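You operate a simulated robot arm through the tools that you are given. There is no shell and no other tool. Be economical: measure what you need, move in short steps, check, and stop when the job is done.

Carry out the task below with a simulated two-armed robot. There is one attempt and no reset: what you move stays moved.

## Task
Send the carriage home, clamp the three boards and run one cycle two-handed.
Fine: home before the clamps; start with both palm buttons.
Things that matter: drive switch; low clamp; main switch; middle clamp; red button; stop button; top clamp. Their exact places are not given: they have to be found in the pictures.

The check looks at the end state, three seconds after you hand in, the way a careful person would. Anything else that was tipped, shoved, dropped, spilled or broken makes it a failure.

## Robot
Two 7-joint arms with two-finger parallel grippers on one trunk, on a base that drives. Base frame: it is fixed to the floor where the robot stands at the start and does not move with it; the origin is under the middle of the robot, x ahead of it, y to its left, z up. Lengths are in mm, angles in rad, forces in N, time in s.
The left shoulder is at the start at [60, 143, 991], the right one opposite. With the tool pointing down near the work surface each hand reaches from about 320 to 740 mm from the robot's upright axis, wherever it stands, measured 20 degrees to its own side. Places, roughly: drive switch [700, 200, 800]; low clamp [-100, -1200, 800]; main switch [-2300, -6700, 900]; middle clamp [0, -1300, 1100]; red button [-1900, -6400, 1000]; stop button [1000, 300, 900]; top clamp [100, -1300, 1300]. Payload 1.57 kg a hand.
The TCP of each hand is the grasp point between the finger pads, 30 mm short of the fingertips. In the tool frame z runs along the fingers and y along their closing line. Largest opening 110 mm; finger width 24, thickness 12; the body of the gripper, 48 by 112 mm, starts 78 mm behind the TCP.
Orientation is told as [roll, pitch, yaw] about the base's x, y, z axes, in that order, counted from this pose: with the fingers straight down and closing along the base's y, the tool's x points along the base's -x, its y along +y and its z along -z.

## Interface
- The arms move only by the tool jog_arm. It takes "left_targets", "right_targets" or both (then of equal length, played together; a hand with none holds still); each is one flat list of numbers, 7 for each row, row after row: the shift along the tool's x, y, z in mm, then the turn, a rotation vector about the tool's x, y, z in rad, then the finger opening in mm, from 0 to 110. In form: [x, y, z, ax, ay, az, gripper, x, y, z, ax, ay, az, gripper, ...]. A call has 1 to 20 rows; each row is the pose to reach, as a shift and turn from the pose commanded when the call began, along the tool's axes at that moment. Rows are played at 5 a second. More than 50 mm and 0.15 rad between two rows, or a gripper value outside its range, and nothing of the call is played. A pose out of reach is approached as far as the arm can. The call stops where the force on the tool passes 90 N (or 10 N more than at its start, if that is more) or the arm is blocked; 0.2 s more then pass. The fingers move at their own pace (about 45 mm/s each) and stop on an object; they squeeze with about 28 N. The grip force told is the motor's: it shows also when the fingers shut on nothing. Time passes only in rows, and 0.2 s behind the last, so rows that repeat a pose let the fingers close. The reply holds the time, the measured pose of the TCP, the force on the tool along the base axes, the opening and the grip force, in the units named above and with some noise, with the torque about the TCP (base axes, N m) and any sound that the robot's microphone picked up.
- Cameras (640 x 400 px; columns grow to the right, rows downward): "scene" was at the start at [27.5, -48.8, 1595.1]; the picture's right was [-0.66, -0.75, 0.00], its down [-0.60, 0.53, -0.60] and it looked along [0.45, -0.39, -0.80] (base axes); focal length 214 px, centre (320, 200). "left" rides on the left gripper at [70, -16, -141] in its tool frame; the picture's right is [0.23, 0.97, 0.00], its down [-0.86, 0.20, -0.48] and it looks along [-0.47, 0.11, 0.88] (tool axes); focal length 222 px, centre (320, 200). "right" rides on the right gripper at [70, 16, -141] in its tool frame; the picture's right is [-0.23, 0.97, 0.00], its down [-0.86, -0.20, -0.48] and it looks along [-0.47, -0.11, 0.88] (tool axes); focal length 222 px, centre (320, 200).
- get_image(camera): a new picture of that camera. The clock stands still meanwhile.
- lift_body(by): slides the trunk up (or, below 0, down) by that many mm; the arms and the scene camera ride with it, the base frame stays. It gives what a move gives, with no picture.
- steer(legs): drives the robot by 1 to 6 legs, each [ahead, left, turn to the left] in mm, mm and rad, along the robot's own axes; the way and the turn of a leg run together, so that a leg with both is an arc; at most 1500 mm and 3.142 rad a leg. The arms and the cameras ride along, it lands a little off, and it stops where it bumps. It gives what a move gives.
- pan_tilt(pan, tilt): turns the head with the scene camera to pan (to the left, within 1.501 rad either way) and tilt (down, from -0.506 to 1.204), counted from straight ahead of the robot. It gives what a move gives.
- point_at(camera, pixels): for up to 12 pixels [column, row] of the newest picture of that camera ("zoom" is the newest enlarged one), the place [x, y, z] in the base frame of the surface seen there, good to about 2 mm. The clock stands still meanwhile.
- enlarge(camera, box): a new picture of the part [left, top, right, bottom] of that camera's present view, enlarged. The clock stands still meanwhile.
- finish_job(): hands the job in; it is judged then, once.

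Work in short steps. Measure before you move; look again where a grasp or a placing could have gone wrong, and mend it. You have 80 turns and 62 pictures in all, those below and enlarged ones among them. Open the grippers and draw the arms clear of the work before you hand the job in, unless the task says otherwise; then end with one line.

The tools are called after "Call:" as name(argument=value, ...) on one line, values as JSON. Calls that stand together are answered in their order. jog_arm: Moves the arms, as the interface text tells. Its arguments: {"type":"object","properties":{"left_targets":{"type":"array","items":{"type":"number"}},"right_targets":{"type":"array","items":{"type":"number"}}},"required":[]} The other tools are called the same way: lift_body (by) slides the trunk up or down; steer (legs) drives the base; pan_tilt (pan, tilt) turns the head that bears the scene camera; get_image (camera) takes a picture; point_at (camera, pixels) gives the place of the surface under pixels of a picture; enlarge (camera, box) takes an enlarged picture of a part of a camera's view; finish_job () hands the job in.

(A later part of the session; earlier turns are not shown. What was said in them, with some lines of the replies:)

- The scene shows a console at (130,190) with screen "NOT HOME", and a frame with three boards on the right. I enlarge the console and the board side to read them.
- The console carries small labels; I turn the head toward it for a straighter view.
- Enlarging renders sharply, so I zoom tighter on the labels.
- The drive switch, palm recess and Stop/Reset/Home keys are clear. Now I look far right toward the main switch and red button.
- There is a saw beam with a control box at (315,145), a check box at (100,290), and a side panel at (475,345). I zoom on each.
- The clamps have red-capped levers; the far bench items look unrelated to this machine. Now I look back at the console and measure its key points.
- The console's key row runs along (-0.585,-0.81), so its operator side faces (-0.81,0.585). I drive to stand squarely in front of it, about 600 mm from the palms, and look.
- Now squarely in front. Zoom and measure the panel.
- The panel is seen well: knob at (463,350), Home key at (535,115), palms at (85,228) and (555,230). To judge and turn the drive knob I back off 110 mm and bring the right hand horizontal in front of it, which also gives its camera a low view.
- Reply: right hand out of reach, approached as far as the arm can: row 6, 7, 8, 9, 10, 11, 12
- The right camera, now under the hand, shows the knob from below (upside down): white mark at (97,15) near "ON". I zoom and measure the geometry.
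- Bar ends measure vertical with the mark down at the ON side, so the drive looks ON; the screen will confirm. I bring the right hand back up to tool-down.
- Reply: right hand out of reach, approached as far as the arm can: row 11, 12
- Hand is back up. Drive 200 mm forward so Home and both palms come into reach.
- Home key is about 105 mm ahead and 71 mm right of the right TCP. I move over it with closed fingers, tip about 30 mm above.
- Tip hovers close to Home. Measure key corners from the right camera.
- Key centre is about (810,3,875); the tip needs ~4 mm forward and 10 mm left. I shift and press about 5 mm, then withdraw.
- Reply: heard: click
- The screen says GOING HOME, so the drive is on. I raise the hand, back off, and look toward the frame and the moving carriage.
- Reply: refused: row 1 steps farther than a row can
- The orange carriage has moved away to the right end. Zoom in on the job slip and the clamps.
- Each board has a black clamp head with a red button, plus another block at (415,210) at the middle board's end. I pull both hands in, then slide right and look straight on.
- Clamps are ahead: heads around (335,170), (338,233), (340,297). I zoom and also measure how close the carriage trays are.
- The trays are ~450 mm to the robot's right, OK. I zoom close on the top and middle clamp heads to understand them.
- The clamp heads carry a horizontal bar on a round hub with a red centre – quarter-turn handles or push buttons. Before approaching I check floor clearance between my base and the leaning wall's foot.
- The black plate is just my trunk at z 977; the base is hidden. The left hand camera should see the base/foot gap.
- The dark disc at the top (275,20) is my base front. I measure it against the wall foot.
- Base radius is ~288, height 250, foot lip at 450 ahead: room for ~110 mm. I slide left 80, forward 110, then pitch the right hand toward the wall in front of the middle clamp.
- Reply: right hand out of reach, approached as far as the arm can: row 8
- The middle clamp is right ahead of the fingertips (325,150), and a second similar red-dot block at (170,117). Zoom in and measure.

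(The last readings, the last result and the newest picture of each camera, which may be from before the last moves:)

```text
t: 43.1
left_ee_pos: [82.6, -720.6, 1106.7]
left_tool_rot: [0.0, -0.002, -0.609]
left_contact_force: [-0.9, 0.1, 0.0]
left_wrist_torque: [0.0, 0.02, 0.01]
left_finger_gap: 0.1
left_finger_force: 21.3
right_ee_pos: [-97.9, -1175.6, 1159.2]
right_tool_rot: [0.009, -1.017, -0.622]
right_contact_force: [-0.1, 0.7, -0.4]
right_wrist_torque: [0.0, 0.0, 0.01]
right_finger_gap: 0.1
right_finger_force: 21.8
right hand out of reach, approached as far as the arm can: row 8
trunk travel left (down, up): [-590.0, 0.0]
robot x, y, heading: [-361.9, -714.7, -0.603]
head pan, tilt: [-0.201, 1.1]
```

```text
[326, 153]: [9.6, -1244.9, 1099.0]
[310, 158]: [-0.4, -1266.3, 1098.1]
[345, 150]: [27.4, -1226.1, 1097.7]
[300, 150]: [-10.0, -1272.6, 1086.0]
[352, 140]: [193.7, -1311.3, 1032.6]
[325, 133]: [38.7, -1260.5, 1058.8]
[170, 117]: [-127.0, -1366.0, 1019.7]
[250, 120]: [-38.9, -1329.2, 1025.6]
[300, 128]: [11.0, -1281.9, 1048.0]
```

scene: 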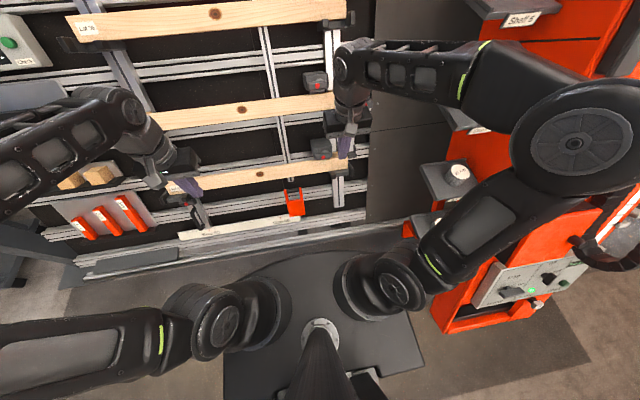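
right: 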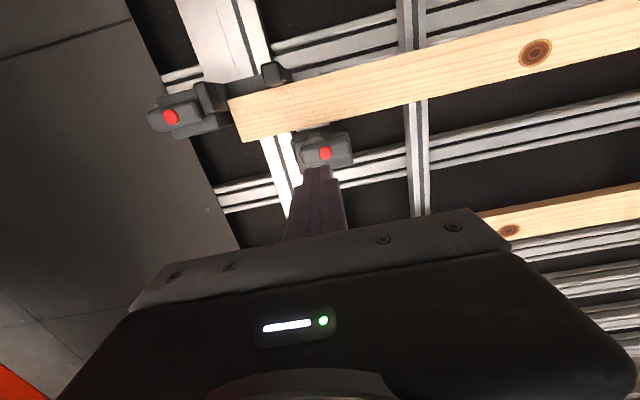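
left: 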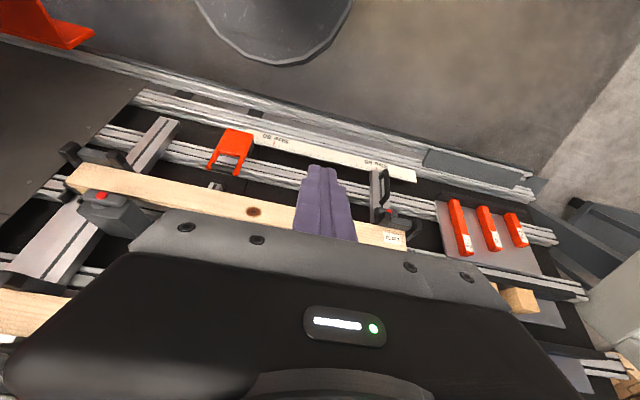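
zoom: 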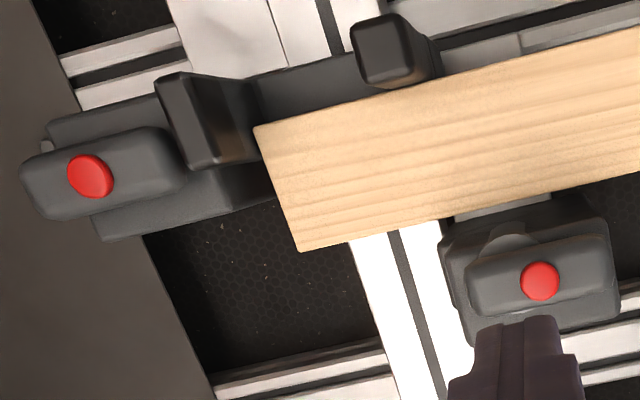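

The red dot centre is (9.6,-1245,1099); in tool axes it lies at x -16, y +5, z 140 from the TCP. I try a gentle push on the red spot first.

Call:
jog_arm(right_targets=[-8, 3, 35, 0, 0, 0, 0, -16, 5, 75, 0, 0, 0, 0, -16, 5, 100, 0, 0, 0, 0, -16, 5, 108, 0, 0, 0, 0, -16, 5, 112, 0, 0, 0, 0, -16, 5, 115, 0, 0, 0, 0, -16, 5, 117, 0, 0, 0, 0, -16, 5, 119, 0, 0, 0, 0])

```text
t: 44.9
left_ee_pos: [83.1, -719.9, 1106.5]
left_tool_rot: [0.001, -0.001, -0.608]
left_contact_force: [0.0, 0.1, -1.0]
left_wrist_torque: [-0.02, -0.02, 0.0]
left_finger_gap: 0.1
left_finger_force: 21.6
right_ee_pos: [-8.8, -1230.8, 1109.9]
right_tool_rot: [0.006, -1.02, -0.621]
right_contact_force: [-4.4, 3.3, 1.8]
right_wrist_torque: [-0.03, -0.02, -0.03]
right_finger_gap: 0.0
right_finger_force: 21.5
trunk travel left (down, up): [-590.0, 0.0]
robot x, y, heading: [-358.3, -718.4, -0.61]
head pan, tilt: [-0.201, 1.1]
```

Only ~6 N of contact yet. I push 8 mm further in 2 mm steps.

Call:
jog_arm(right_targets=[0, 0, 2, 0, 0, 0, 0, 0, 0, 4, 0, 0, 0, 0, 0, 0, 6, 0, 0, 0, 0, 0, 0, 8, 0, 0, 0, 0])

Call:
enlarge(camera="right", box=[200, 60, 420, 200])

```text
t: 45.9
left_ee_pos: [76.2, -715.5, 1109.7]
left_tool_rot: [0.0, -0.007, -0.609]
left_contact_force: [-1.3, 0.2, 0.1]
left_wrist_torque: [0.03, 0.0, 0.01]
left_finger_gap: 0.1
left_finger_force: 21.3
right_ee_pos: [-9.1, -1229.5, 1109.2]
right_tool_rot: [0.005, -1.027, -0.62]
right_contact_force: [-41.2, 27.0, 22.4]
right_wrist_torque: [-0.33, -0.26, -0.15]
right_finger_gap: 0.0
right_finger_force: 21.4
trunk travel left (down, up): [-590.0, 0.0]
robot x, y, heading: [-361.3, -712.9, -0.608]
head pan, tilt: [-0.201, 1.1]
```

```text
2.86 times, centred on (310, 130) of right
```

zoom: 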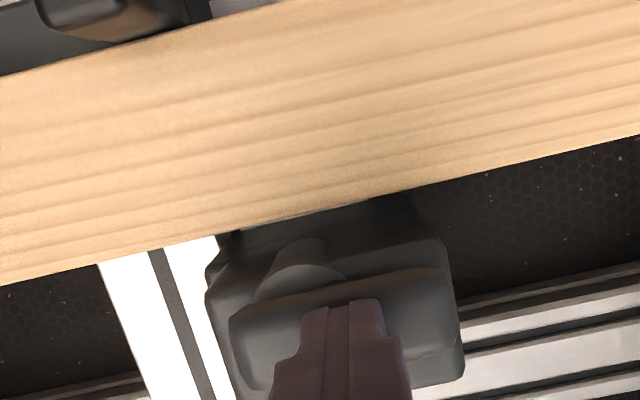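

54 N with no movement: the red spot isn't a button, so the bar is a quarter-turn handle. I back off 60 mm, align to the wall normal, then roll the hand −90° so the fingers close across the bar.

Call:
jog_arm(right_targets=[0, 0, -10, 0, 0, 0, 0, 0, 0, -35, 0, -0.03, 0, 0, 0, 0, -68, 0, -0.06, 0, 0])

Call:
jog_arm(right_targets=[0, 0, 0, 0, 0, -0.145, 10, 0, 0, 0, 0, 0, -0.29, 20, 0, 0, 0, 0, 0, -0.435, 30, 0, 0, 0, 0, 0, -0.58, 40, 0, 0, 0, 0, 0, -0.725, 50, 0, 0, 0, 0, 0, -0.87, 60, 0, 0, 0, 0, 0, -1.015, 60, 0, 0, 0, 0, 0, -1.16, 60, 0, 0, 0, 0, 0, -1.305, 60, 0, 0, 0, 0, 0, -1.45, 60, 0, 0, 0, 0, 0, -1.571, 60])

Call:
get_image(camera="right")

```text
t: 46.7
left_ee_pos: [83.4, -720.1, 1106.4]
left_tool_rot: [-0.001, 0.001, -0.609]
left_contact_force: [0.0, -0.1, -0.1]
left_wrist_torque: [-0.02, 0.02, -0.02]
left_finger_gap: 0.1
left_finger_force: 21.6
right_ee_pos: [-50.0, -1200.7, 1142.2]
right_tool_rot: [0.004, -1.081, -0.622]
right_contact_force: [0.1, 0.1, 0.0]
right_wrist_torque: [-0.01, 0.0, 0.0]
right_finger_gap: 0.0
right_finger_force: 21.2
trunk travel left (down, up): [-590.0, 0.0]
robot x, y, heading: [-363.9, -716.8, -0.609]
head pan, tilt: [-0.201, 1.1]
```

```text
t: 49.1
left_ee_pos: [83.3, -720.3, 1105.8]
left_tool_rot: [0.0, 0.0, -0.608]
left_contact_force: [0.1, 0.3, 0.8]
left_wrist_torque: [0.01, 0.03, -0.01]
left_finger_gap: 0.0
left_finger_force: 20.8
right_ee_pos: [-49.7, -1202.1, 1140.8]
right_tool_rot: [-1.079, 0.0, 0.956]
right_contact_force: [-0.5, 0.6, -0.4]
right_wrist_torque: [0.0, 0.04, 0.02]
right_finger_gap: 60.2
right_finger_force: 0.2
trunk travel left (down, up): [-590.0, 0.0]
robot x, y, heading: [-359.6, -717.1, -0.607]
head pan, tilt: [-0.201, 1.1]
```

```text
24 pictures are left
```

right: 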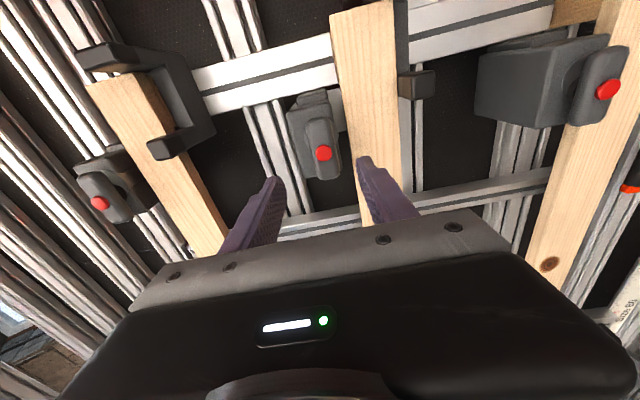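

The bar (322,150) sits between the finger tips; it stands ~47 mm proud of the board. I advance 72 mm and close on it.

Call:
jog_arm(right_targets=[0, 0, 30, 0, 0, 0, 60, 0, 0, 55, 0, 0, 0, 60, 0, 0, 65, 0, 0, 0, 60, 0, 0, 72, 0, 0, 0, 60, 0, 0, 72, 0, 0, 0, 30, 0, 0, 72, 0, 0, 0, 10, 0, 0, 72, 0, 0, 0, 0, 0, 0, 72, 0, 0, 0, 0])

Call:
get_image(camera="right")

```text
t: 50.9
left_ee_pos: [82.2, -720.7, 1106.9]
left_tool_rot: [-0.002, -0.001, -0.606]
left_contact_force: [-0.5, -0.2, 0.1]
left_wrist_torque: [-0.03, 0.0, 0.01]
left_finger_gap: 0.2
left_finger_force: 21.6
right_ee_pos: [-0.1, -1238.7, 1103.4]
right_tool_rot: [-1.072, -0.004, 0.954]
right_contact_force: [-7.6, 7.9, -16.8]
right_wrist_torque: [0.18, 0.08, -0.33]
right_finger_gap: 28.2
right_finger_force: 27.8
trunk travel left (down, up): [-590.0, 0.0]
robot x, y, heading: [-358.9, -717.3, -0.608]
head pan, tilt: [-0.201, 1.1]
```

```text
23 pictures are left
```

right: 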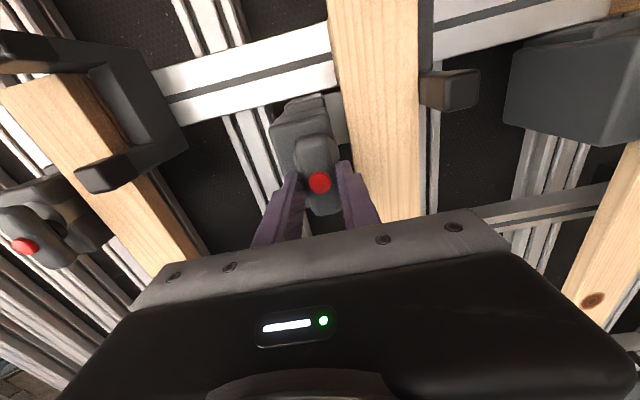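

Gripped at 28 mm. I test a clockwise turn of 0.42 rad in small steps.

Call:
jog_arm(right_targets=[0, 0, 0, 0, 0, 0.07, 0, 0, 0, 0, 0, 0, 0.14, 0, 0, 0, 0, 0, 0, 0.21, 0, 0, 0, 0, 0, 0, 0.28, 0, 0, 0, 0, 0, 0, 0.35, 0, 0, 0, 0, 0, 0, 0.42, 0])

```text
t: 52.3
left_ee_pos: [82.5, -720.4, 1105.5]
left_tool_rot: [0.002, 0.001, -0.608]
left_contact_force: [0.0, 0.8, -0.2]
left_wrist_torque: [0.0, 0.0, 0.01]
left_finger_gap: 0.0
left_finger_force: 21.5
right_ee_pos: [0.3, -1237.7, 1103.7]
right_tool_rot: [-1.032, -0.372, 0.746]
right_contact_force: [-12.0, 4.8, -23.8]
right_wrist_torque: [0.14, -0.19, 0.54]
right_finger_gap: 27.8
right_finger_force: 38.2
trunk travel left (down, up): [-590.0, 0.0]
robot x, y, heading: [-358.7, -718.8, -0.606]
head pan, tilt: [-0.201, 1.1]
```

It turns with low torque. Continue clockwise to a full quarter turn.

Call:
jog_arm(right_targets=[0, 0, 0, 0, 0, 0.1, 0, 0, 0, 0, 0, 0, 0.2, 0, 0, 0, 0, 0, 0, 0.3, 0, 0, 0, 0, 0, 0, 0.4, 0, 0, 0, 0, 0, 0, 0.5, 0, 0, 0, 0, 0, 0, 0.6, 0, 0, 0, 0, 0, 0, 0.7, 0, 0, 0, 0, 0, 0, 0.8, 0, 0, 0, 0, 0, 0, 0.9, 0, 0, 0, 0, 0, 0, 1.0, 0, 0, 0, 0, 0, 0, 1.1, 0, 0, 0, 0, 0, 0, 1.17, 0])

Call:
get_image(camera="right")

```text
t: 54.9
left_ee_pos: [82.0, -722.1, 1106.2]
left_tool_rot: [0.002, 0.001, -0.607]
left_contact_force: [-0.9, 0.6, 0.8]
left_wrist_torque: [0.0, 0.01, 0.0]
left_finger_gap: 0.0
left_finger_force: 21.5
right_ee_pos: [0.0, -1239.0, 1105.3]
right_tool_rot: [0.043, -1.075, -0.666]
right_contact_force: [-13.2, -2.0, -24.4]
right_wrist_torque: [-0.6, 1.11, -0.04]
right_finger_gap: 27.8
right_finger_force: 38.4
trunk travel left (down, up): [-590.0, 0.0]
robot x, y, heading: [-361.8, -719.7, -0.608]
head pan, tilt: [-0.201, 1.1]
```

```text
22 pictures are left
```

right: 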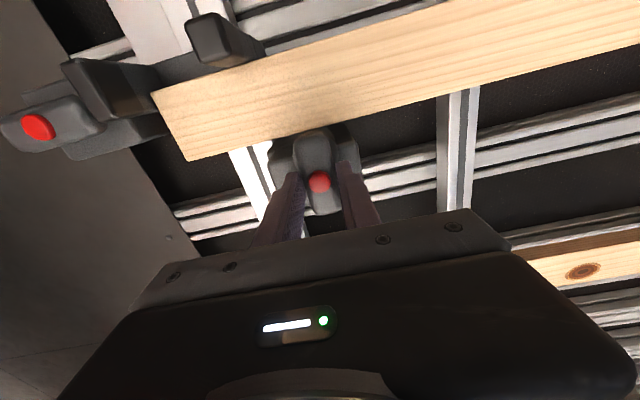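

The bar is now vertical. I feel whether it is at a stop by adding up to 0.3 rad more.

Call:
jog_arm(right_targets=[0, 0, 0, 0, 0, 0.05, 0, 0, 0, 0, 0, 0, 0.1, 0, 0, 0, 0, 0, 0, 0.15, 0, 0, 0, 0, 0, 0, 0.2, 0, 0, 0, 0, 0, 0, 0.25, 0, 0, 0, 0, 0, 0, 0.3, 0])

Call:
enlarge(camera="right", box=[230, 90, 410, 220])

```text
t: 56.3
left_ee_pos: [83.0, -721.2, 1107.4]
left_tool_rot: [0.003, 0.001, -0.607]
left_contact_force: [0.3, 0.2, 0.1]
left_wrist_torque: [0.01, 0.02, 0.02]
left_finger_gap: 0.0
left_finger_force: 21.2
right_ee_pos: [1.3, -1241.1, 1109.3]
right_tool_rot: [0.537, -0.997, -1.235]
right_contact_force: [-5.2, -10.7, -3.6]
right_wrist_torque: [-1.91, 1.26, 0.5]
right_finger_gap: 36.0
right_finger_force: 42.6
trunk travel left (down, up): [-590.0, 0.0]
robot x, y, heading: [-358.8, -714.3, -0.608]
head pan, tilt: [-0.201, 1.1]
```

```text
3.08 times, centred on (320, 155) of right
```

zoom: 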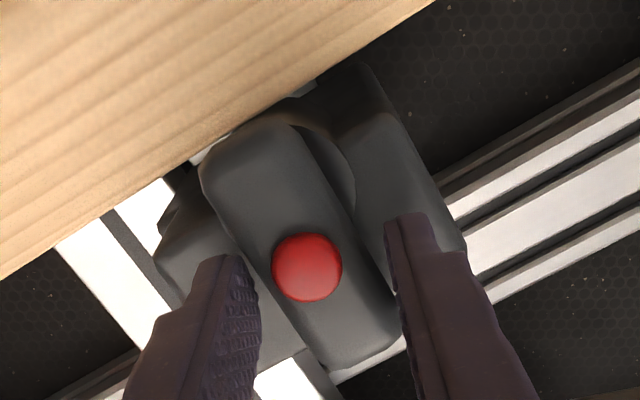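

The fingers slipped over a stopped bar (gap 36), so the middle clamp is at its closed stop, 90° clockwise. I release, unroll, and retract.

Call:
jog_arm(right_targets=[0, 0, 0, 0, 0, -0.1, 60, 0, 0, 0, 0, 0, -0.2, 70, 0, 0, 0, 0, 0, -0.32, 70, 0, 0, -25, 0, 0, -0.32, 70, 0, 0, -60, 0, 0, -0.32, 60, 0, 0, -80, 0, 0, -0.32, 60])

Call:
jog_arm(right_targets=[-24, 0, 0, 0, 0, -0.143, 60, -48, 0, 0, 0, 0, -0.286, 60, -72, 0, 0, 0, 0, -0.429, 60, -96, 0, 0, 0, 0, -0.571, 60, -120, 0, 0, 0, 0, -0.714, 60, -145, 0, 0, 0, 0, -0.857, 60, -169, 0, 0, 0, 0, -1.0, 60, -193, 0, 0, 0, 0, -1.143, 60, -217, 0, 0, 0, 0, -1.286, 60, -241, 0, 0, 0, 0, -1.429, 60, -265, 0, 0, 0, 0, -1.571, 60])

Call:
get_image(camera="right")

```text
t: 57.7
left_ee_pos: [83.0, -719.3, 1105.4]
left_tool_rot: [0.0, 0.0, -0.608]
left_contact_force: [-0.2, -0.3, 0.0]
left_wrist_torque: [0.01, 0.01, -0.02]
left_finger_gap: 0.0
left_finger_force: 21.1
right_ee_pos: [-56.6, -1196.3, 1144.7]
right_tool_rot: [0.006, -1.078, -0.619]
right_contact_force: [-0.6, -0.4, 0.4]
right_wrist_torque: [-0.02, -0.02, 0.0]
right_finger_gap: 60.0
right_finger_force: 0.1
trunk travel left (down, up): [-590.0, 0.0]
robot x, y, heading: [-363.4, -718.6, -0.608]
head pan, tilt: [-0.201, 1.1]
```

```text
t: 60.1
left_ee_pos: [83.1, -719.8, 1104.8]
left_tool_rot: [0.001, 0.003, -0.606]
left_contact_force: [0.1, 0.3, -0.5]
left_wrist_torque: [-0.03, 0.01, 0.01]
left_finger_gap: 0.1
left_finger_force: 21.3
right_ee_pos: [49.1, -1269.2, 1378.3]
right_tool_rot: [-1.08, -0.001, 0.958]
right_contact_force: [-0.3, 0.8, 0.1]
right_wrist_torque: [0.02, 0.0, 0.01]
right_finger_gap: 60.1
right_finger_force: 0.1
trunk travel left (down, up): [-590.0, 0.0]
robot x, y, heading: [-364.6, -713.8, -0.609]
head pan, tilt: [-0.201, 1.1]
```

```text
20 pictures are left
```

right: 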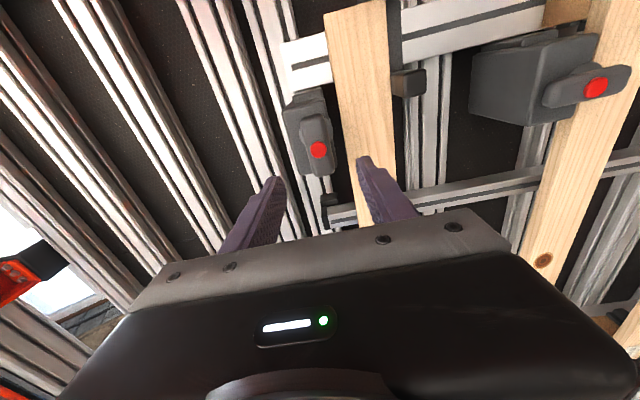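

Top clamp bar (318,150) is between the fingers and within reach; the middle bar now lies vertical. I advance 80 mm, grip and turn clockwise a quarter.

Call:
jog_arm(right_targets=[3, 3, 30, 0, 0, 0, 60, 3, 3, 60, 0, 0, 0, 60, 3, 3, 80, 0, 0, 0, 60, 3, 3, 80, 0, 0, 0, 30, 3, 3, 80, 0, 0, 0, 10, 3, 3, 80, 0, 0, 0, 0, 3, 3, 80, 0, 0, 0.1, 0, 3, 3, 80, 0, 0, 0.2, 0, 3, 3, 80, 0, 0, 0.3, 0, 3, 3, 80, 0, 0, 0.42, 0, 3, 3, 80, 0, 0, 0.54, 0, 3, 3, 80, 0, 0, 0.66, 0, 3, 3, 80, 0, 0, 0.78, 0, 3, 3, 80, 0, 0, 0.9, 0, 3, 3, 80, 0, 0, 1.02, 0, 3, 3, 80, 0, 0, 1.14, 0, 3, 3, 80, 0, 0, 1.26, 0, 3, 3, 80, 0, 0, 1.38, 0, 3, 3, 80, 0, 0, 1.5, 0, 3, 3, 80, 0, 0, 1.6, 0])

Call:
get_image(camera="right")

```text
t: 64.3
left_ee_pos: [84.7, -719.2, 1105.8]
left_tool_rot: [0.001, -0.001, -0.608]
left_contact_force: [0.5, -0.1, -1.0]
left_wrist_torque: [-0.05, -0.01, 0.0]
left_finger_gap: 0.0
left_finger_force: 21.1
right_ee_pos: [102.3, -1313.7, 1341.6]
right_tool_rot: [0.062, -1.088, -0.682]
right_contact_force: [15.7, -12.2, 25.0]
right_wrist_torque: [-1.51, -0.05, -0.14]
right_finger_gap: 28.4
right_finger_force: 38.7
trunk travel left (down, up): [-590.0, 0.0]
robot x, y, heading: [-361.2, -717.2, -0.609]
head pan, tilt: [-0.201, 1.1]
```

```text
19 pictures are left
```

right: 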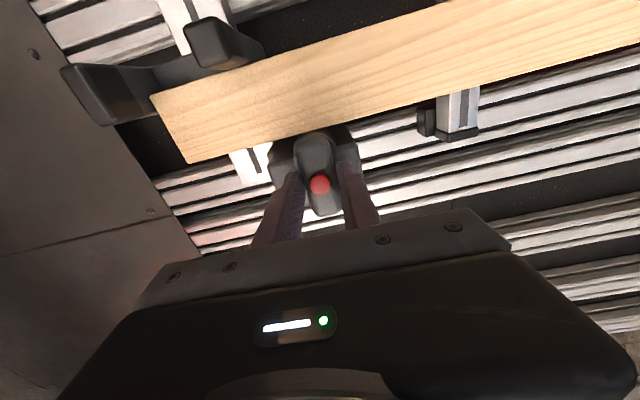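

Top bar is vertical. I nudge to the stop, release, retract, and return to the mid-height pose; then I'll back up 122 mm and lower the trunk 232 mm to reproduce it for the low clamp.

Call:
jog_arm(right_targets=[0, 0, 0, 0, 0, 0.1, 0, 0, 0, 0, 0, 0, 0.18, 0, 0, 0, 0, 0, 0, 0.08, 60, 0, 0, 0, 0, 0, -0.03, 70, 0, 0, -25, 0, 0, -0.03, 70, 0, 0, -60, 0, 0, -0.03, 60, 0, 0, -90, 0, 0, -0.03, 60])

Call:
jog_arm(right_targets=[24, 0, 0, 0, 0, -0.143, 60, 48, 0, 0, 0, 0, -0.286, 60, 72, 0, 0, 0, 0, -0.429, 60, 96, 0, 0, 0, 0, -0.571, 60, 120, 0, 0, 0, 0, -0.714, 60, 145, 0, 0, 0, 0, -0.857, 60, 169, 0, 0, 0, 0, -1.0, 60, 193, 0, 0, 0, 0, -1.143, 60, 217, 0, 0, 0, 0, -1.286, 60, 241, 0, 0, 0, 0, -1.429, 60, 265, 0, 0, 0, 0, -1.571, 60])

Call:
steer(legs=[[-122, 0, 0]])

Call:
lift_body(by=-232)

Call:
get_image(camera="right")

```text
t: 65.9
left_ee_pos: [82.5, -720.9, 1106.0]
left_tool_rot: [0.001, 0.001, -0.608]
left_contact_force: [0.1, 0.1, 0.7]
left_wrist_torque: [-0.02, 0.02, 0.0]
left_finger_gap: 0.0
left_finger_force: 20.9
right_ee_pos: [36.8, -1264.9, 1381.4]
right_tool_rot: [0.001, -1.079, -0.618]
right_contact_force: [-0.6, 0.0, 0.0]
right_wrist_torque: [-0.02, -0.01, -0.01]
right_finger_gap: 60.0
right_finger_force: 0.1
trunk travel left (down, up): [-590.0, 0.0]
robot x, y, heading: [-358.2, -716.2, -0.608]
head pan, tilt: [-0.201, 1.1]
```

```text
t: 68.3
left_ee_pos: [83.1, -719.0, 1105.7]
left_tool_rot: [0.001, -0.002, -0.606]
left_contact_force: [-0.1, 0.5, -0.6]
left_wrist_torque: [0.02, -0.04, -0.01]
left_finger_gap: 0.2
left_finger_force: 21.4
right_ee_pos: [-65.8, -1194.0, 1147.2]
right_tool_rot: [-1.08, 0.0, 0.959]
right_contact_force: [-0.5, -0.3, 0.3]
right_wrist_torque: [-0.03, -0.03, 0.0]
right_finger_gap: 60.1
right_finger_force: 0.0
trunk travel left (down, up): [-590.0, 0.0]
robot x, y, heading: [-359.5, -718.8, -0.608]
head pan, tilt: [-0.201, 1.1]
```

```text
t: 69.5
left_ee_pos: [-18.8, -649.2, 1107.3]
left_tool_rot: [-0.001, -0.003, -0.609]
left_contact_force: [-0.6, 0.6, 0.3]
left_wrist_torque: [0.01, -0.06, -0.03]
left_finger_gap: 0.2
left_finger_force: 21.1
right_ee_pos: [-168.2, -1123.6, 1147.3]
right_tool_rot: [-1.08, 0.0, 0.955]
right_contact_force: [-0.2, 1.0, 0.6]
right_wrist_torque: [0.0, 0.02, -0.03]
right_finger_gap: 60.2
right_finger_force: 0.0
trunk travel left (down, up): [-590.0, 0.0]
robot x, y, heading: [-462.8, -646.6, -0.609]
head pan, tilt: [-0.201, 1.1]
```

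```text
t: 72.0
left_ee_pos: [-17.8, -650.1, 874.4]
left_tool_rot: [0.0, 0.0, -0.609]
left_contact_force: [0.1, -0.2, 0.6]
left_wrist_torque: [0.04, 0.0, 0.02]
left_finger_gap: 0.0
left_finger_force: 21.2
right_ee_pos: [-167.0, -1124.6, 915.1]
right_tool_rot: [-1.078, -0.001, 0.955]
right_contact_force: [-0.1, -0.9, 0.1]
right_wrist_torque: [0.0, -0.01, 0.03]
right_finger_gap: 59.8
right_finger_force: 0.1
trunk travel left (down, up): [-358.0, 232.0]
robot x, y, heading: [-461.0, -644.6, -0.611]
head pan, tilt: [-0.201, 1.1]
```

```text
18 pictures are left
```

right: 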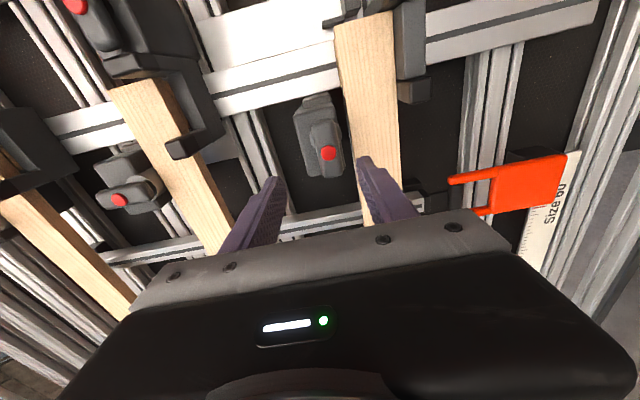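

The low clamp bar (328,152) sits between the fingers. Measure its red centre for the advance.

Call:
point_at(camera="right", pixels=[[328, 153], [319, 128], [375, 140]])

```text
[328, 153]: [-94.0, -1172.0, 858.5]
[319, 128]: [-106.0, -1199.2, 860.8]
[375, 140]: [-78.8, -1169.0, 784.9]
```

Red centre is 103 mm ahead, 9 mm toward +y. Advance 91 mm, grip and turn clockwise.

Call:
jog_arm(right_targets=[-3, 9, 30, 0, 0, 0, 60, -3, 9, 65, 0, 0, 0, 60, -3, 9, 91, 0, 0, 0, 60, -3, 9, 91, 0, 0, 0, 30, -3, 9, 91, 0, 0, 0, 10, -3, 9, 91, 0, 0, 0, 0, -3, 9, 91, 0, 0, 0.1, 0, -3, 9, 91, 0, 0, 0.2, 0, -3, 9, 91, 0, 0, 0.3, 0, -3, 9, 91, 0, 0, 0.42, 0, -3, 9, 91, 0, 0, 0.54, 0, -3, 9, 91, 0, 0, 0.66, 0, -3, 9, 91, 0, 0, 0.78, 0, -3, 9, 91, 0, 0, 0.9, 0, -3, 9, 91, 0, 0, 1.02, 0, -3, 9, 91, 0, 0, 1.14, 0, -3, 9, 91, 0, 0, 1.26, 0, -3, 9, 91, 0, 0, 1.38, 0, -3, 9, 91, 0, 0, 1.52, 0, -3, 9, 91, 0, 0, 1.65, 0])

Call:
get_image(camera="right")

```text
t: 76.2
left_ee_pos: [-17.8, -650.3, 874.0]
left_tool_rot: [0.0, -0.001, -0.607]
left_contact_force: [-0.4, -0.6, -0.4]
left_wrist_torque: [0.02, -0.02, -0.02]
left_finger_gap: 0.0
left_finger_force: 21.5
right_ee_pos: [-103.0, -1165.5, 863.3]
right_tool_rot: [0.147, -1.07, -0.782]
right_contact_force: [-3.4, 8.7, -14.5]
right_wrist_torque: [-0.86, 1.18, 0.35]
right_finger_gap: 29.4
right_finger_force: 39.1
trunk travel left (down, up): [-358.0, 232.0]
robot x, y, heading: [-458.4, -648.8, -0.603]
head pan, tilt: [-0.201, 1.1]
```

```text
17 pictures are left
```

right: 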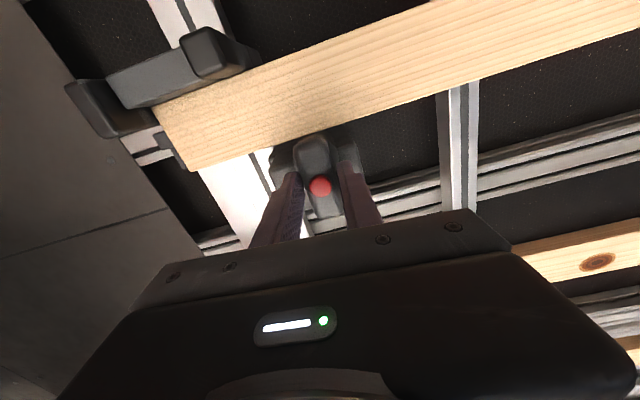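

Low bar is at its stop. Release, retract, return to tool-down, raise the trunk, back away and view the clamps.

Call:
jog_arm(right_targets=[0, 0, 0, 0, 0, -0.04, 60, 0, 0, 0, 0, 0, -0.08, 70, 0, 0, -25, 0, 0, -0.08, 70, 0, 0, -60, 0, 0, -0.08, 60, 0, 0, -90, 0, 0, -0.08, 40])

Call:
lift_body(by=232)

Call:
jog_arm(right_targets=[0, 0, 0, 0, 0.135, 0, 0, 0, 0, 0, 0, 0.27, 0, 0, 0, 0, 0, 0, 0.405, 0, 0, 0, 0, 0, 0, 0.54, 0, 0, 0, 0, 0, 0, 0.675, 0, 0, 0, 0, 0, 0, 0.81, 0, 0, 0, 0, 0, 0, 0.945, 0, 0, 0, 0, 0, 0, 1.08, 0, 0])

Call:
steer(legs=[[-240, 0, 0], [0, 700, 0]])

Call:
pan_tilt(pan=-0.6, tilt=0.45)

Call:
get_image(camera="scene")

```text
t: 77.3
left_ee_pos: [-18.3, -649.9, 875.6]
left_tool_rot: [0.001, -0.002, -0.609]
left_contact_force: [-0.4, -0.5, -1.2]
left_wrist_torque: [-0.03, 0.01, 0.01]
left_finger_gap: 0.0
left_finger_force: 21.4
right_ee_pos: [-168.6, -1118.9, 908.3]
right_tool_rot: [0.001, -1.078, -0.617]
right_contact_force: [-0.7, 0.0, 0.7]
right_wrist_torque: [0.0, 0.0, 0.01]
right_finger_gap: 39.9
right_finger_force: 0.1
trunk travel left (down, up): [-358.0, 232.0]
robot x, y, heading: [-459.5, -644.3, -0.612]
head pan, tilt: [-0.201, 1.1]
```

```text
t: 79.8
left_ee_pos: [-18.8, -651.5, 1106.3]
left_tool_rot: [0.0, 0.0, -0.611]
left_contact_force: [1.0, 0.1, 0.1]
left_wrist_torque: [-0.01, 0.04, 0.0]
left_finger_gap: 0.0
left_finger_force: 21.1
right_ee_pos: [-169.3, -1119.3, 1139.2]
right_tool_rot: [0.003, -1.079, -0.615]
right_contact_force: [-0.5, 0.2, 0.0]
right_wrist_torque: [0.0, -0.01, -0.01]
right_finger_gap: 40.1
right_finger_force: 0.0
trunk travel left (down, up): [-590.0, 0.0]
robot x, y, heading: [-462.4, -644.4, -0.61]
head pan, tilt: [-0.201, 1.1]
```

```text
t: 81.6
left_ee_pos: [-17.3, -650.7, 1106.1]
left_tool_rot: [-0.001, 0.0, -0.607]
left_contact_force: [0.0, -0.2, -0.2]
left_wrist_torque: [0.03, -0.04, -0.01]
left_finger_gap: 0.0
left_finger_force: 21.2
right_ee_pos: [-168.0, -1120.0, 1139.5]
right_tool_rot: [0.001, 0.002, -0.615]
right_contact_force: [0.6, 0.1, 0.8]
right_wrist_torque: [-0.01, 0.02, 0.0]
right_finger_gap: 0.2
right_finger_force: 21.4
right hand out of reach, approached as far as the arm can: row 2
trunk travel left (down, up): [-590.0, 0.0]
robot x, y, heading: [-463.7, -648.6, -0.607]
head pan, tilt: [-0.201, 1.1]
```

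```text
t: 86.7
left_ee_pos: [181.2, 44.6, 1105.9]
left_tool_rot: [0.0, 0.0, -0.62]
left_contact_force: [0.1, -0.3, -0.9]
left_wrist_torque: [-0.01, 0.04, -0.01]
left_finger_gap: 0.0
left_finger_force: 20.7
right_ee_pos: [24.7, -423.1, 1141.1]
right_tool_rot: [-0.001, 0.003, -0.626]
right_contact_force: [1.1, 0.0, 1.0]
right_wrist_torque: [-0.04, -0.02, 0.0]
right_finger_gap: 0.0
right_finger_force: 20.7
trunk travel left (down, up): [-590.0, 0.0]
robot x, y, heading: [-260.8, 52.8, -0.619]
head pan, tilt: [-0.201, 1.1]
```

```text
t: 87.8
left_ee_pos: [181.2, 44.2, 1106.4]
left_tool_rot: [0.0, 0.0, -0.62]
left_contact_force: [-0.2, 0.6, -0.9]
left_wrist_torque: [0.04, 0.03, 0.03]
left_finger_gap: 0.0
left_finger_force: 20.9
right_ee_pos: [24.1, -423.8, 1140.4]
right_tool_rot: [0.0, 0.001, -0.626]
right_contact_force: [0.5, -0.4, -0.1]
right_wrist_torque: [-0.02, 0.0, 0.01]
right_finger_gap: 0.4
right_finger_force: 21.3
trunk travel left (down, up): [-590.0, 0.0]
robot x, y, heading: [-260.2, 53.0, -0.623]
head pan, tilt: [-0.6, 0.45]
```

```text
16 pictures are left
```

scene: 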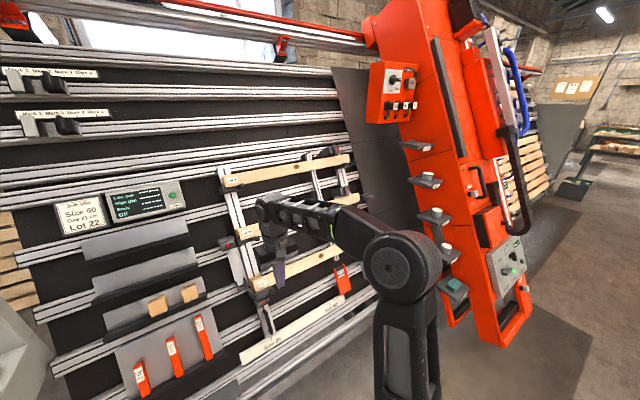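

Carriage is home and the bars are turned. I drive back to the console and read its screen.

Call:
steer(legs=[[0, 748, 0], [200, 0, 0]])

Call:
pan_tilt(pan=0, tilt=0.8)

Call:
enlarge(camera="scene", box=[240, 140, 400, 300])

```text
t: 93.0
left_ee_pos: [778.5, 552.6, 1105.9]
left_tool_rot: [0.0, 0.002, -0.601]
left_contact_force: [1.1, 0.9, 0.5]
left_wrist_torque: [0.06, 0.05, 0.02]
left_finger_gap: 0.0
left_finger_force: 21.7
right_ee_pos: [630.6, 82.4, 1139.5]
right_tool_rot: [0.001, 0.002, -0.611]
right_contact_force: [-0.1, -0.2, -0.6]
right_wrist_torque: [0.05, -0.01, -0.01]
right_finger_gap: 0.1
right_finger_force: 20.8
trunk travel left (down, up): [-590.0, 0.0]
robot x, y, heading: [334.3, 556.9, -0.602]
head pan, tilt: [-0.6, 0.45]
```

```text
t: 94.0
left_ee_pos: [776.6, 553.0, 1106.2]
left_tool_rot: [-0.001, 0.002, -0.601]
left_contact_force: [0.7, 0.7, -0.7]
left_wrist_torque: [0.03, -0.04, 0.0]
left_finger_gap: 0.2
left_finger_force: 21.2
right_ee_pos: [627.5, 83.1, 1140.7]
right_tool_rot: [0.0, 0.003, -0.61]
right_contact_force: [0.7, -0.4, -0.1]
right_wrist_torque: [0.0, 0.01, 0.01]
right_finger_gap: 0.0
right_finger_force: 21.7
trunk travel left (down, up): [-590.0, 0.0]
robot x, y, heading: [334.5, 552.4, -0.602]
head pan, tilt: [0.0, 0.799]
```

```text
2.50 times, centred on (320, 220) of scene
```

zoom: 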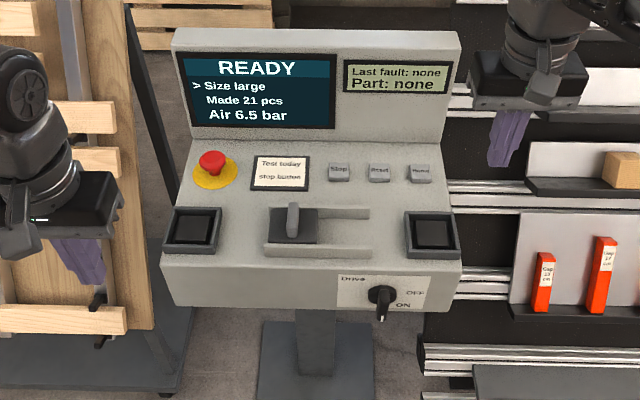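

READY. Measure the palm pads precisely.

Call:
point_at(camera="zoom", pixels=[[192, 226], [180, 226], [205, 226], [432, 233], [418, 233], [446, 233], [432, 215], [192, 210]])

```text
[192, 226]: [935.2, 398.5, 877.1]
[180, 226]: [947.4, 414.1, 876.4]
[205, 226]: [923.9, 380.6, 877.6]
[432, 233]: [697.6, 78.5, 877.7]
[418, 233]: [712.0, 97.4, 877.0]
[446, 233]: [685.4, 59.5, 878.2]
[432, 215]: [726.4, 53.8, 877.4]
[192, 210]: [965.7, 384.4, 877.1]
```

Left pad centre ≈(937,398,877), right ≈(700,77,877). I move both closed hands over them, tips 30 mm above.

Call:
jog_arm(left_targets=[-44, -7, 0, 0, 0, 0, 0, -88, -15, 0, 0, 0, 0, 0, -132, -22, 0, 0, 0, 0, 0, -176, -30, 0, 0, 0, 0, 0, -220, -37, 0, 0, 0, 0, 0, -220, -37, 34, 0, 0, 0, 0, -220, -37, 68, 0, 0, 0, 0, -220, -37, 102, 0, 0, 0, 0, -220, -37, 136, 0, 0, 0, 0, -220, -37, 169, 0, 0, 0, 0], right_targets=[-13, 7, 0, 0, 0, 0, 0, -25, 15, 0, 0, 0, 0, 0, -38, 22, 0, 0, 0, 0, 0, -50, 29, 0, 0, 0, 0, 0, -63, 36, 0, 0, 0, 0, 0, -63, 36, 41, 0, 0, 0, 0, -63, 36, 82, 0, 0, 0, 0, -63, 36, 123, 0, 0, 0, 0, -63, 36, 164, 0, 0, 0, 0, -63, 36, 204, 0, 0, 0, 0])

Call:
get_image(camera="right")

Call:
get_image(camera="left")

```text
t: 96.2
left_ee_pos: [937.9, 399.0, 936.8]
left_tool_rot: [0.001, 0.002, -0.601]
left_contact_force: [1.2, 0.7, 0.1]
left_wrist_torque: [-0.02, 0.07, -0.04]
left_finger_gap: 0.1
left_finger_force: 20.9
right_ee_pos: [700.3, 74.6, 934.3]
right_tool_rot: [0.0, 0.002, -0.611]
right_contact_force: [0.7, -0.2, -0.2]
right_wrist_torque: [0.02, 0.05, 0.02]
right_finger_gap: 0.0
right_finger_force: 20.8
right hand out of reach, approached as far as the arm can: row 5
trunk travel left (down, up): [-590.0, 0.0]
robot x, y, heading: [335.0, 553.9, -0.599]
head pan, tilt: [0.0, 0.799]
```

```text
14 pictures are left
```

right: 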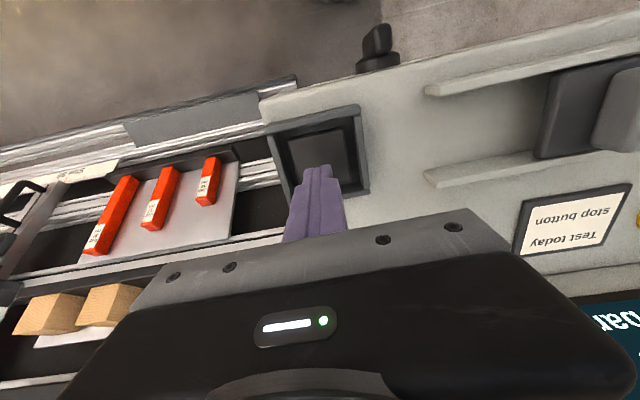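

```text
13 pictures are left
```

left: 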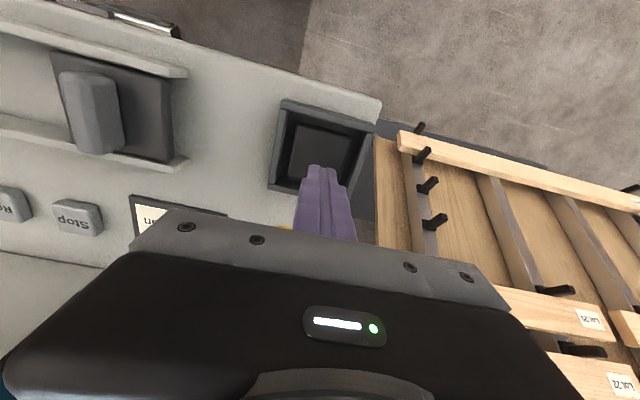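

Both tips hover over the pads. Press both together about 7 mm, hold one second, then lift together.

Call:
jog_arm(left_targets=[0, 0, 18, 0, 0, 0, 0, 0, 0, 27, 0, 0, 0, 0, 0, 0, 34, 0, 0, 0, 0, 0, 0, 37, 0, 0, 0, 0, 0, 0, 37, 0, 0, 0, 0, 0, 0, 37, 0, 0, 0, 0, 0, 0, 37, 0, 0, 0, 0, 0, 0, 37, 0, 0, 0, 0, 0, 0, 20, 0, 0, 0, 0, 0, 0, -20, 0, 0, 0, 0], right_targets=[0, 0, 15, 0, 0, 0, 0, 0, 0, 24, 0, 0, 0, 0, 0, 0, 31, 0, 0, 0, 0, 0, 0, 34, 0, 0, 0, 0, 0, 0, 34, 0, 0, 0, 0, 0, 0, 34, 0, 0, 0, 0, 0, 0, 34, 0, 0, 0, 0, 0, 0, 34, 0, 0, 0, 0, 0, 0, 18, 0, 0, 0, 0, 0, 0, -20, 0, 0, 0, 0])

Call:
enlarge(camera="scene", box=[240, 140, 400, 300])

```text
t: 98.4
left_ee_pos: [935.7, 398.0, 956.7]
left_tool_rot: [0.0, 0.001, -0.603]
left_contact_force: [-0.4, 0.7, -0.4]
left_wrist_torque: [-0.01, -0.01, 0.02]
left_finger_gap: 0.0
left_finger_force: 21.5
right_ee_pos: [700.4, 75.7, 956.2]
right_tool_rot: [0.0, 0.0, -0.612]
right_contact_force: [0.1, 0.0, 0.0]
right_wrist_torque: [0.0, -0.01, 0.02]
right_finger_gap: 0.0
right_finger_force: 20.9
trunk travel left (down, up): [-590.0, 0.0]
robot x, y, heading: [332.5, 554.2, -0.6]
head pan, tilt: [0.0, 0.799]
heard: click, click
```

```text
2.50 times, centred on (320, 220) of scene
```

zoom: 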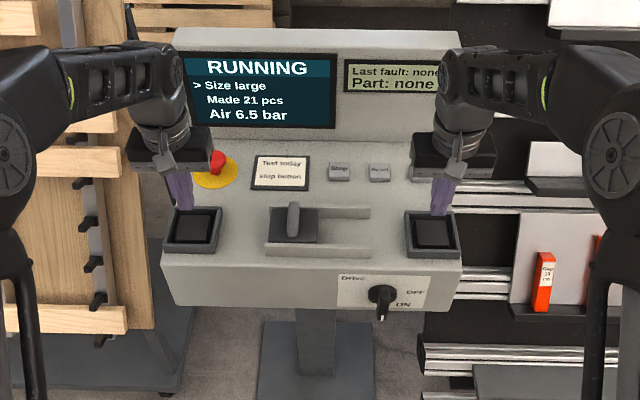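

RUNNING. I raise both hands clear, open the fingers away from the console, and let the cycle go on.

Call:
jog_arm(left_targets=[0, 0, -45, 0, 0, 0, 0, 0, 0, -90, 0, 0, 0, 0, 0, 0, -135, 0, 0, 0, 0, 40, 0, -150, 0, 0, 0, 0, 80, 0, -150, 0, 0, 0, 0, 120, 0, -150, 0, 0, 0, 40, 160, 0, -150, 0, 0, 0, 80, 160, 0, -150, 0, 0, 0, 80, 160, 0, -150, 0, 0, 0, 80, 160, 0, -150, 0, 0, 0, 80, 160, 0, -150, 0, 0, 0, 80, 160, 0, -150, 0, 0, 0, 80], right_targets=[0, 0, -45, 0, 0, 0, 0, 0, 0, -90, 0, 0, 0, 0, 0, 0, -135, 0, 0, 0, 0, 20, 0, -170, 0, 0, 0, 0, 40, 0, -180, 0, 0, 0, 0, 60, 0, -180, 0, 0, 0, 40, 80, 0, -180, 0, 0, 0, 80, 80, 0, -180, 0, 0, 0, 80, 80, 0, -180, 0, 0, 0, 80, 80, 0, -180, 0, 0, 0, 80, 80, 0, -180, 0, 0, 0, 80, 80, 0, -180, 0, 0, 0, 80])

Call:
steer(legs=[[-250, 0, 0]])

Call:
pan_tilt(pan=-0.4, tilt=0.6)

Call:
get_image(camera="scene")

```text
t: 101.0
left_ee_pos: [804.0, 487.7, 1108.8]
left_tool_rot: [0.0, -0.001, -0.602]
left_contact_force: [0.2, 0.4, 0.2]
left_wrist_torque: [0.0, -0.01, 0.01]
left_finger_gap: 80.0
left_finger_force: 0.0
right_ee_pos: [636.3, 122.1, 1135.3]
right_tool_rot: [0.001, 0.002, -0.612]
right_contact_force: [0.3, -1.1, 0.1]
right_wrist_torque: [0.01, 0.04, 0.02]
right_finger_gap: 79.9
right_finger_force: 0.1
trunk travel left (down, up): [-590.0, 0.0]
robot x, y, heading: [335.4, 554.3, -0.6]
head pan, tilt: [0.0, 0.799]
```

```text
t: 102.8
left_ee_pos: [600.5, 629.7, 1108.5]
left_tool_rot: [0.0, -0.003, -0.6]
left_contact_force: [0.0, -0.8, -0.1]
left_wrist_torque: [-0.03, -0.01, 0.03]
left_finger_gap: 79.9
left_finger_force: 0.0
right_ee_pos: [432.1, 263.5, 1134.8]
right_tool_rot: [0.0, -0.003, -0.608]
right_contact_force: [-0.7, 0.8, 1.0]
right_wrist_torque: [0.0, -0.01, -0.02]
right_finger_gap: 79.8
right_finger_force: 0.2
trunk travel left (down, up): [-590.0, 0.0]
robot x, y, heading: [129.5, 696.0, -0.602]
head pan, tilt: [0.0, 0.799]
```

```text
t: 103.7
left_ee_pos: [601.1, 629.4, 1109.6]
left_tool_rot: [-0.001, 0.0, -0.601]
left_contact_force: [-1.0, -0.2, -0.5]
left_wrist_torque: [0.02, -0.02, 0.02]
left_finger_gap: 80.2
left_finger_force: 0.0
right_ee_pos: [433.0, 263.3, 1134.0]
right_tool_rot: [0.001, 0.002, -0.608]
right_contact_force: [-0.1, 0.1, 0.8]
right_wrist_torque: [-0.01, -0.02, 0.03]
right_finger_gap: 80.3
right_finger_force: 0.0
trunk travel left (down, up): [-590.0, 0.0]
robot x, y, heading: [126.2, 693.5, -0.6]
head pan, tilt: [-0.4, 0.6]
```

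```text
11 pictures are left
```

scene: 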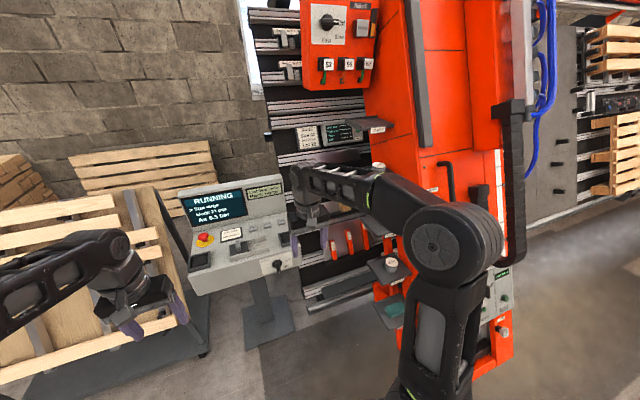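

The carriage is sweeping toward my side during the cycle, so I back off further to stay clear and wait, then check the screen.

Call:
steer(legs=[[-300, 0, 0]])

Call:
get_image(camera="scene")

```text
t: 105.8
left_ee_pos: [350.4, 799.5, 1107.9]
left_tool_rot: [-0.002, 0.0, -0.601]
left_contact_force: [0.1, -0.1, -0.4]
left_wrist_torque: [0.03, 0.0, 0.0]
left_finger_gap: 80.3
left_finger_force: 0.0
right_ee_pos: [183.4, 433.9, 1135.5]
right_tool_rot: [0.0, 0.001, -0.609]
right_contact_force: [-0.3, 0.1, 1.1]
right_wrist_torque: [-0.04, -0.06, -0.01]
right_finger_gap: 79.6
right_finger_force: 0.1
trunk travel left (down, up): [-590.0, 0.0]
robot x, y, heading: [-121.3, 865.1, -0.603]
head pan, tilt: [-0.4, 0.6]
```

```text
10 pictures are left
```

scene: 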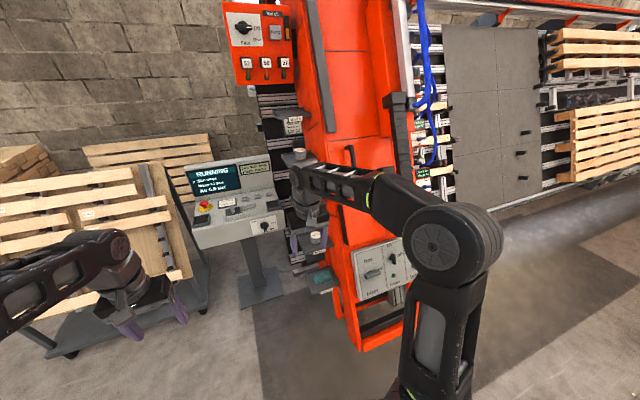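

Still RUNNING with the carriage beside the console; I am well clear. Wait 4 s.

Call:
jog_arm(right_targets=[0, 0, 0, 0, 0, 0, 80, 0, 0, 0, 0, 0, 0, 80, 0, 0, 0, 0, 0, 0, 80, 0, 0, 0, 0, 0, 0, 80, 0, 0, 0, 0, 0, 0, 80, 0, 0, 0, 0, 0, 0, 80, 0, 0, 0, 0, 0, 0, 80, 0, 0, 0, 0, 0, 0, 80, 0, 0, 0, 0, 0, 0, 80, 0, 0, 0, 0, 0, 0, 80, 0, 0, 0, 0, 0, 0, 80, 0, 0, 0, 0, 0, 0, 80, 0, 0, 0, 0, 0, 0, 80, 0, 0, 0, 0, 0, 0, 80, 0, 0, 0, 0, 0, 0, 80, 0, 0, 0, 0, 0, 0, 80, 0, 0, 0, 0, 0, 0, 80, 0, 0, 0, 0, 0, 0, 80, 0, 0, 0, 0, 0, 0, 80, 0, 0, 0, 0, 0, 0, 80])

Call:
get_image(camera="scene")

```text
t: 110.0
left_ee_pos: [351.8, 799.6, 1107.9]
left_tool_rot: [0.001, 0.001, -0.602]
left_contact_force: [-0.3, 0.0, 0.1]
left_wrist_torque: [0.02, 0.0, 0.0]
left_finger_gap: 80.2
left_finger_force: 0.2
right_ee_pos: [182.2, 433.0, 1135.4]
right_tool_rot: [0.0, 0.001, -0.609]
right_contact_force: [0.5, -0.5, -0.6]
right_wrist_torque: [0.01, -0.01, 0.0]
right_finger_gap: 80.0
right_finger_force: 0.1
trunk travel left (down, up): [-590.0, 0.0]
robot x, y, heading: [-119.8, 866.6, -0.603]
head pan, tilt: [-0.4, 0.6]
```

```text
9 pictures are left
```

scene: 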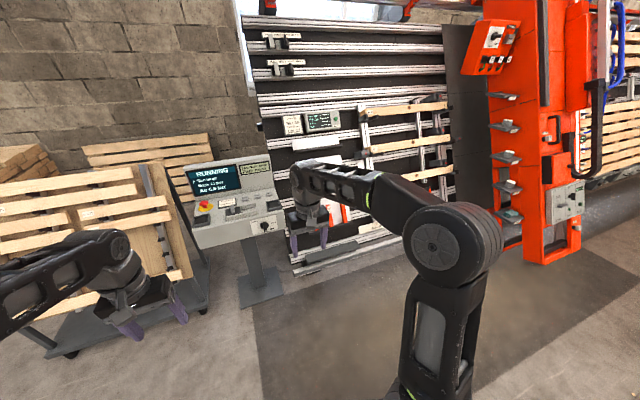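

The carriage is returning right; wait another 4 s and read the screen.

Call:
jog_arm(right_targets=[0, 0, 0, 0, 0, 0, 80, 0, 0, 0, 0, 0, 0, 80, 0, 0, 0, 0, 0, 0, 80, 0, 0, 0, 0, 0, 0, 80, 0, 0, 0, 0, 0, 0, 80, 0, 0, 0, 0, 0, 0, 80, 0, 0, 0, 0, 0, 0, 80, 0, 0, 0, 0, 0, 0, 80, 0, 0, 0, 0, 0, 0, 80, 0, 0, 0, 0, 0, 0, 80, 0, 0, 0, 0, 0, 0, 80, 0, 0, 0, 0, 0, 0, 80, 0, 0, 0, 0, 0, 0, 80, 0, 0, 0, 0, 0, 0, 80, 0, 0, 0, 0, 0, 0, 80, 0, 0, 0, 0, 0, 0, 80, 0, 0, 0, 0, 0, 0, 80, 0, 0, 0, 0, 0, 0, 80, 0, 0, 0, 0, 0, 0, 80, 0, 0, 0, 0, 0, 0, 80])

Call:
enlarge(camera="scene", box=[170, 140, 300, 250])

Call:
enlarge(camera="scene", box=[340, 60, 480, 200])

```text
t: 114.2
left_ee_pos: [352.4, 798.0, 1109.4]
left_tool_rot: [0.0, 0.001, -0.6]
left_contact_force: [1.1, -0.4, 1.1]
left_wrist_torque: [0.01, 0.02, 0.0]
left_finger_gap: 79.7
left_finger_force: 0.1
right_ee_pos: [182.8, 433.1, 1135.9]
right_tool_rot: [0.001, 0.002, -0.609]
right_contact_force: [-0.7, 0.3, 0.1]
right_wrist_torque: [0.02, 0.04, 0.02]
right_finger_gap: 79.9
right_finger_force: 0.1
trunk travel left (down, up): [-590.0, 0.0]
robot x, y, heading: [-117.1, 864.7, -0.604]
head pan, tilt: [-0.4, 0.6]
```

```text
3.64 times, centred on (235, 195) of scene
```

zoom: 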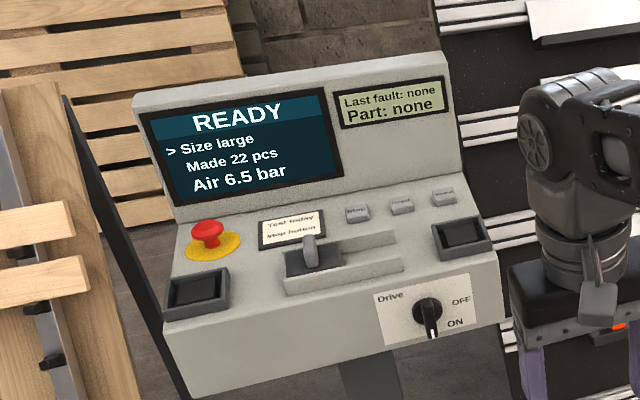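

```text
2.86 times, centred on (410, 130) of scene
```

zoom: 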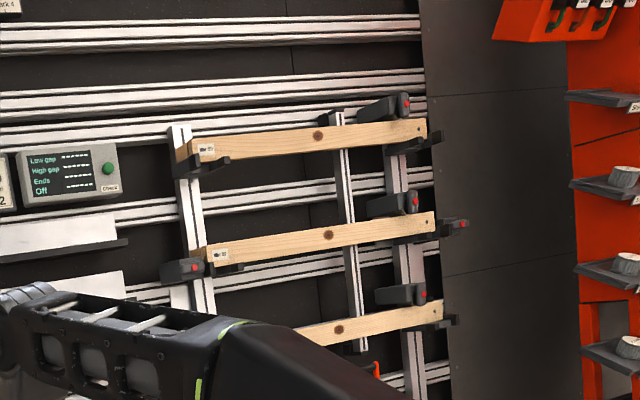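

The screen reads READY with 22 pcs made (it was 21). Each board shows a new hole, all three clamp bars are turned to closed, and the arms are clear and open, so I hand in.

Call:
finish_job()

```text
The job is handed in.
```

The job is handed in: I sent the carriage home, closed the three clamps and ran one cycle with both palm buttons (count 21 to 22, screen READY). The console has a note reading "Test today stop button"; I did not run that test because it wasn't part of your task.
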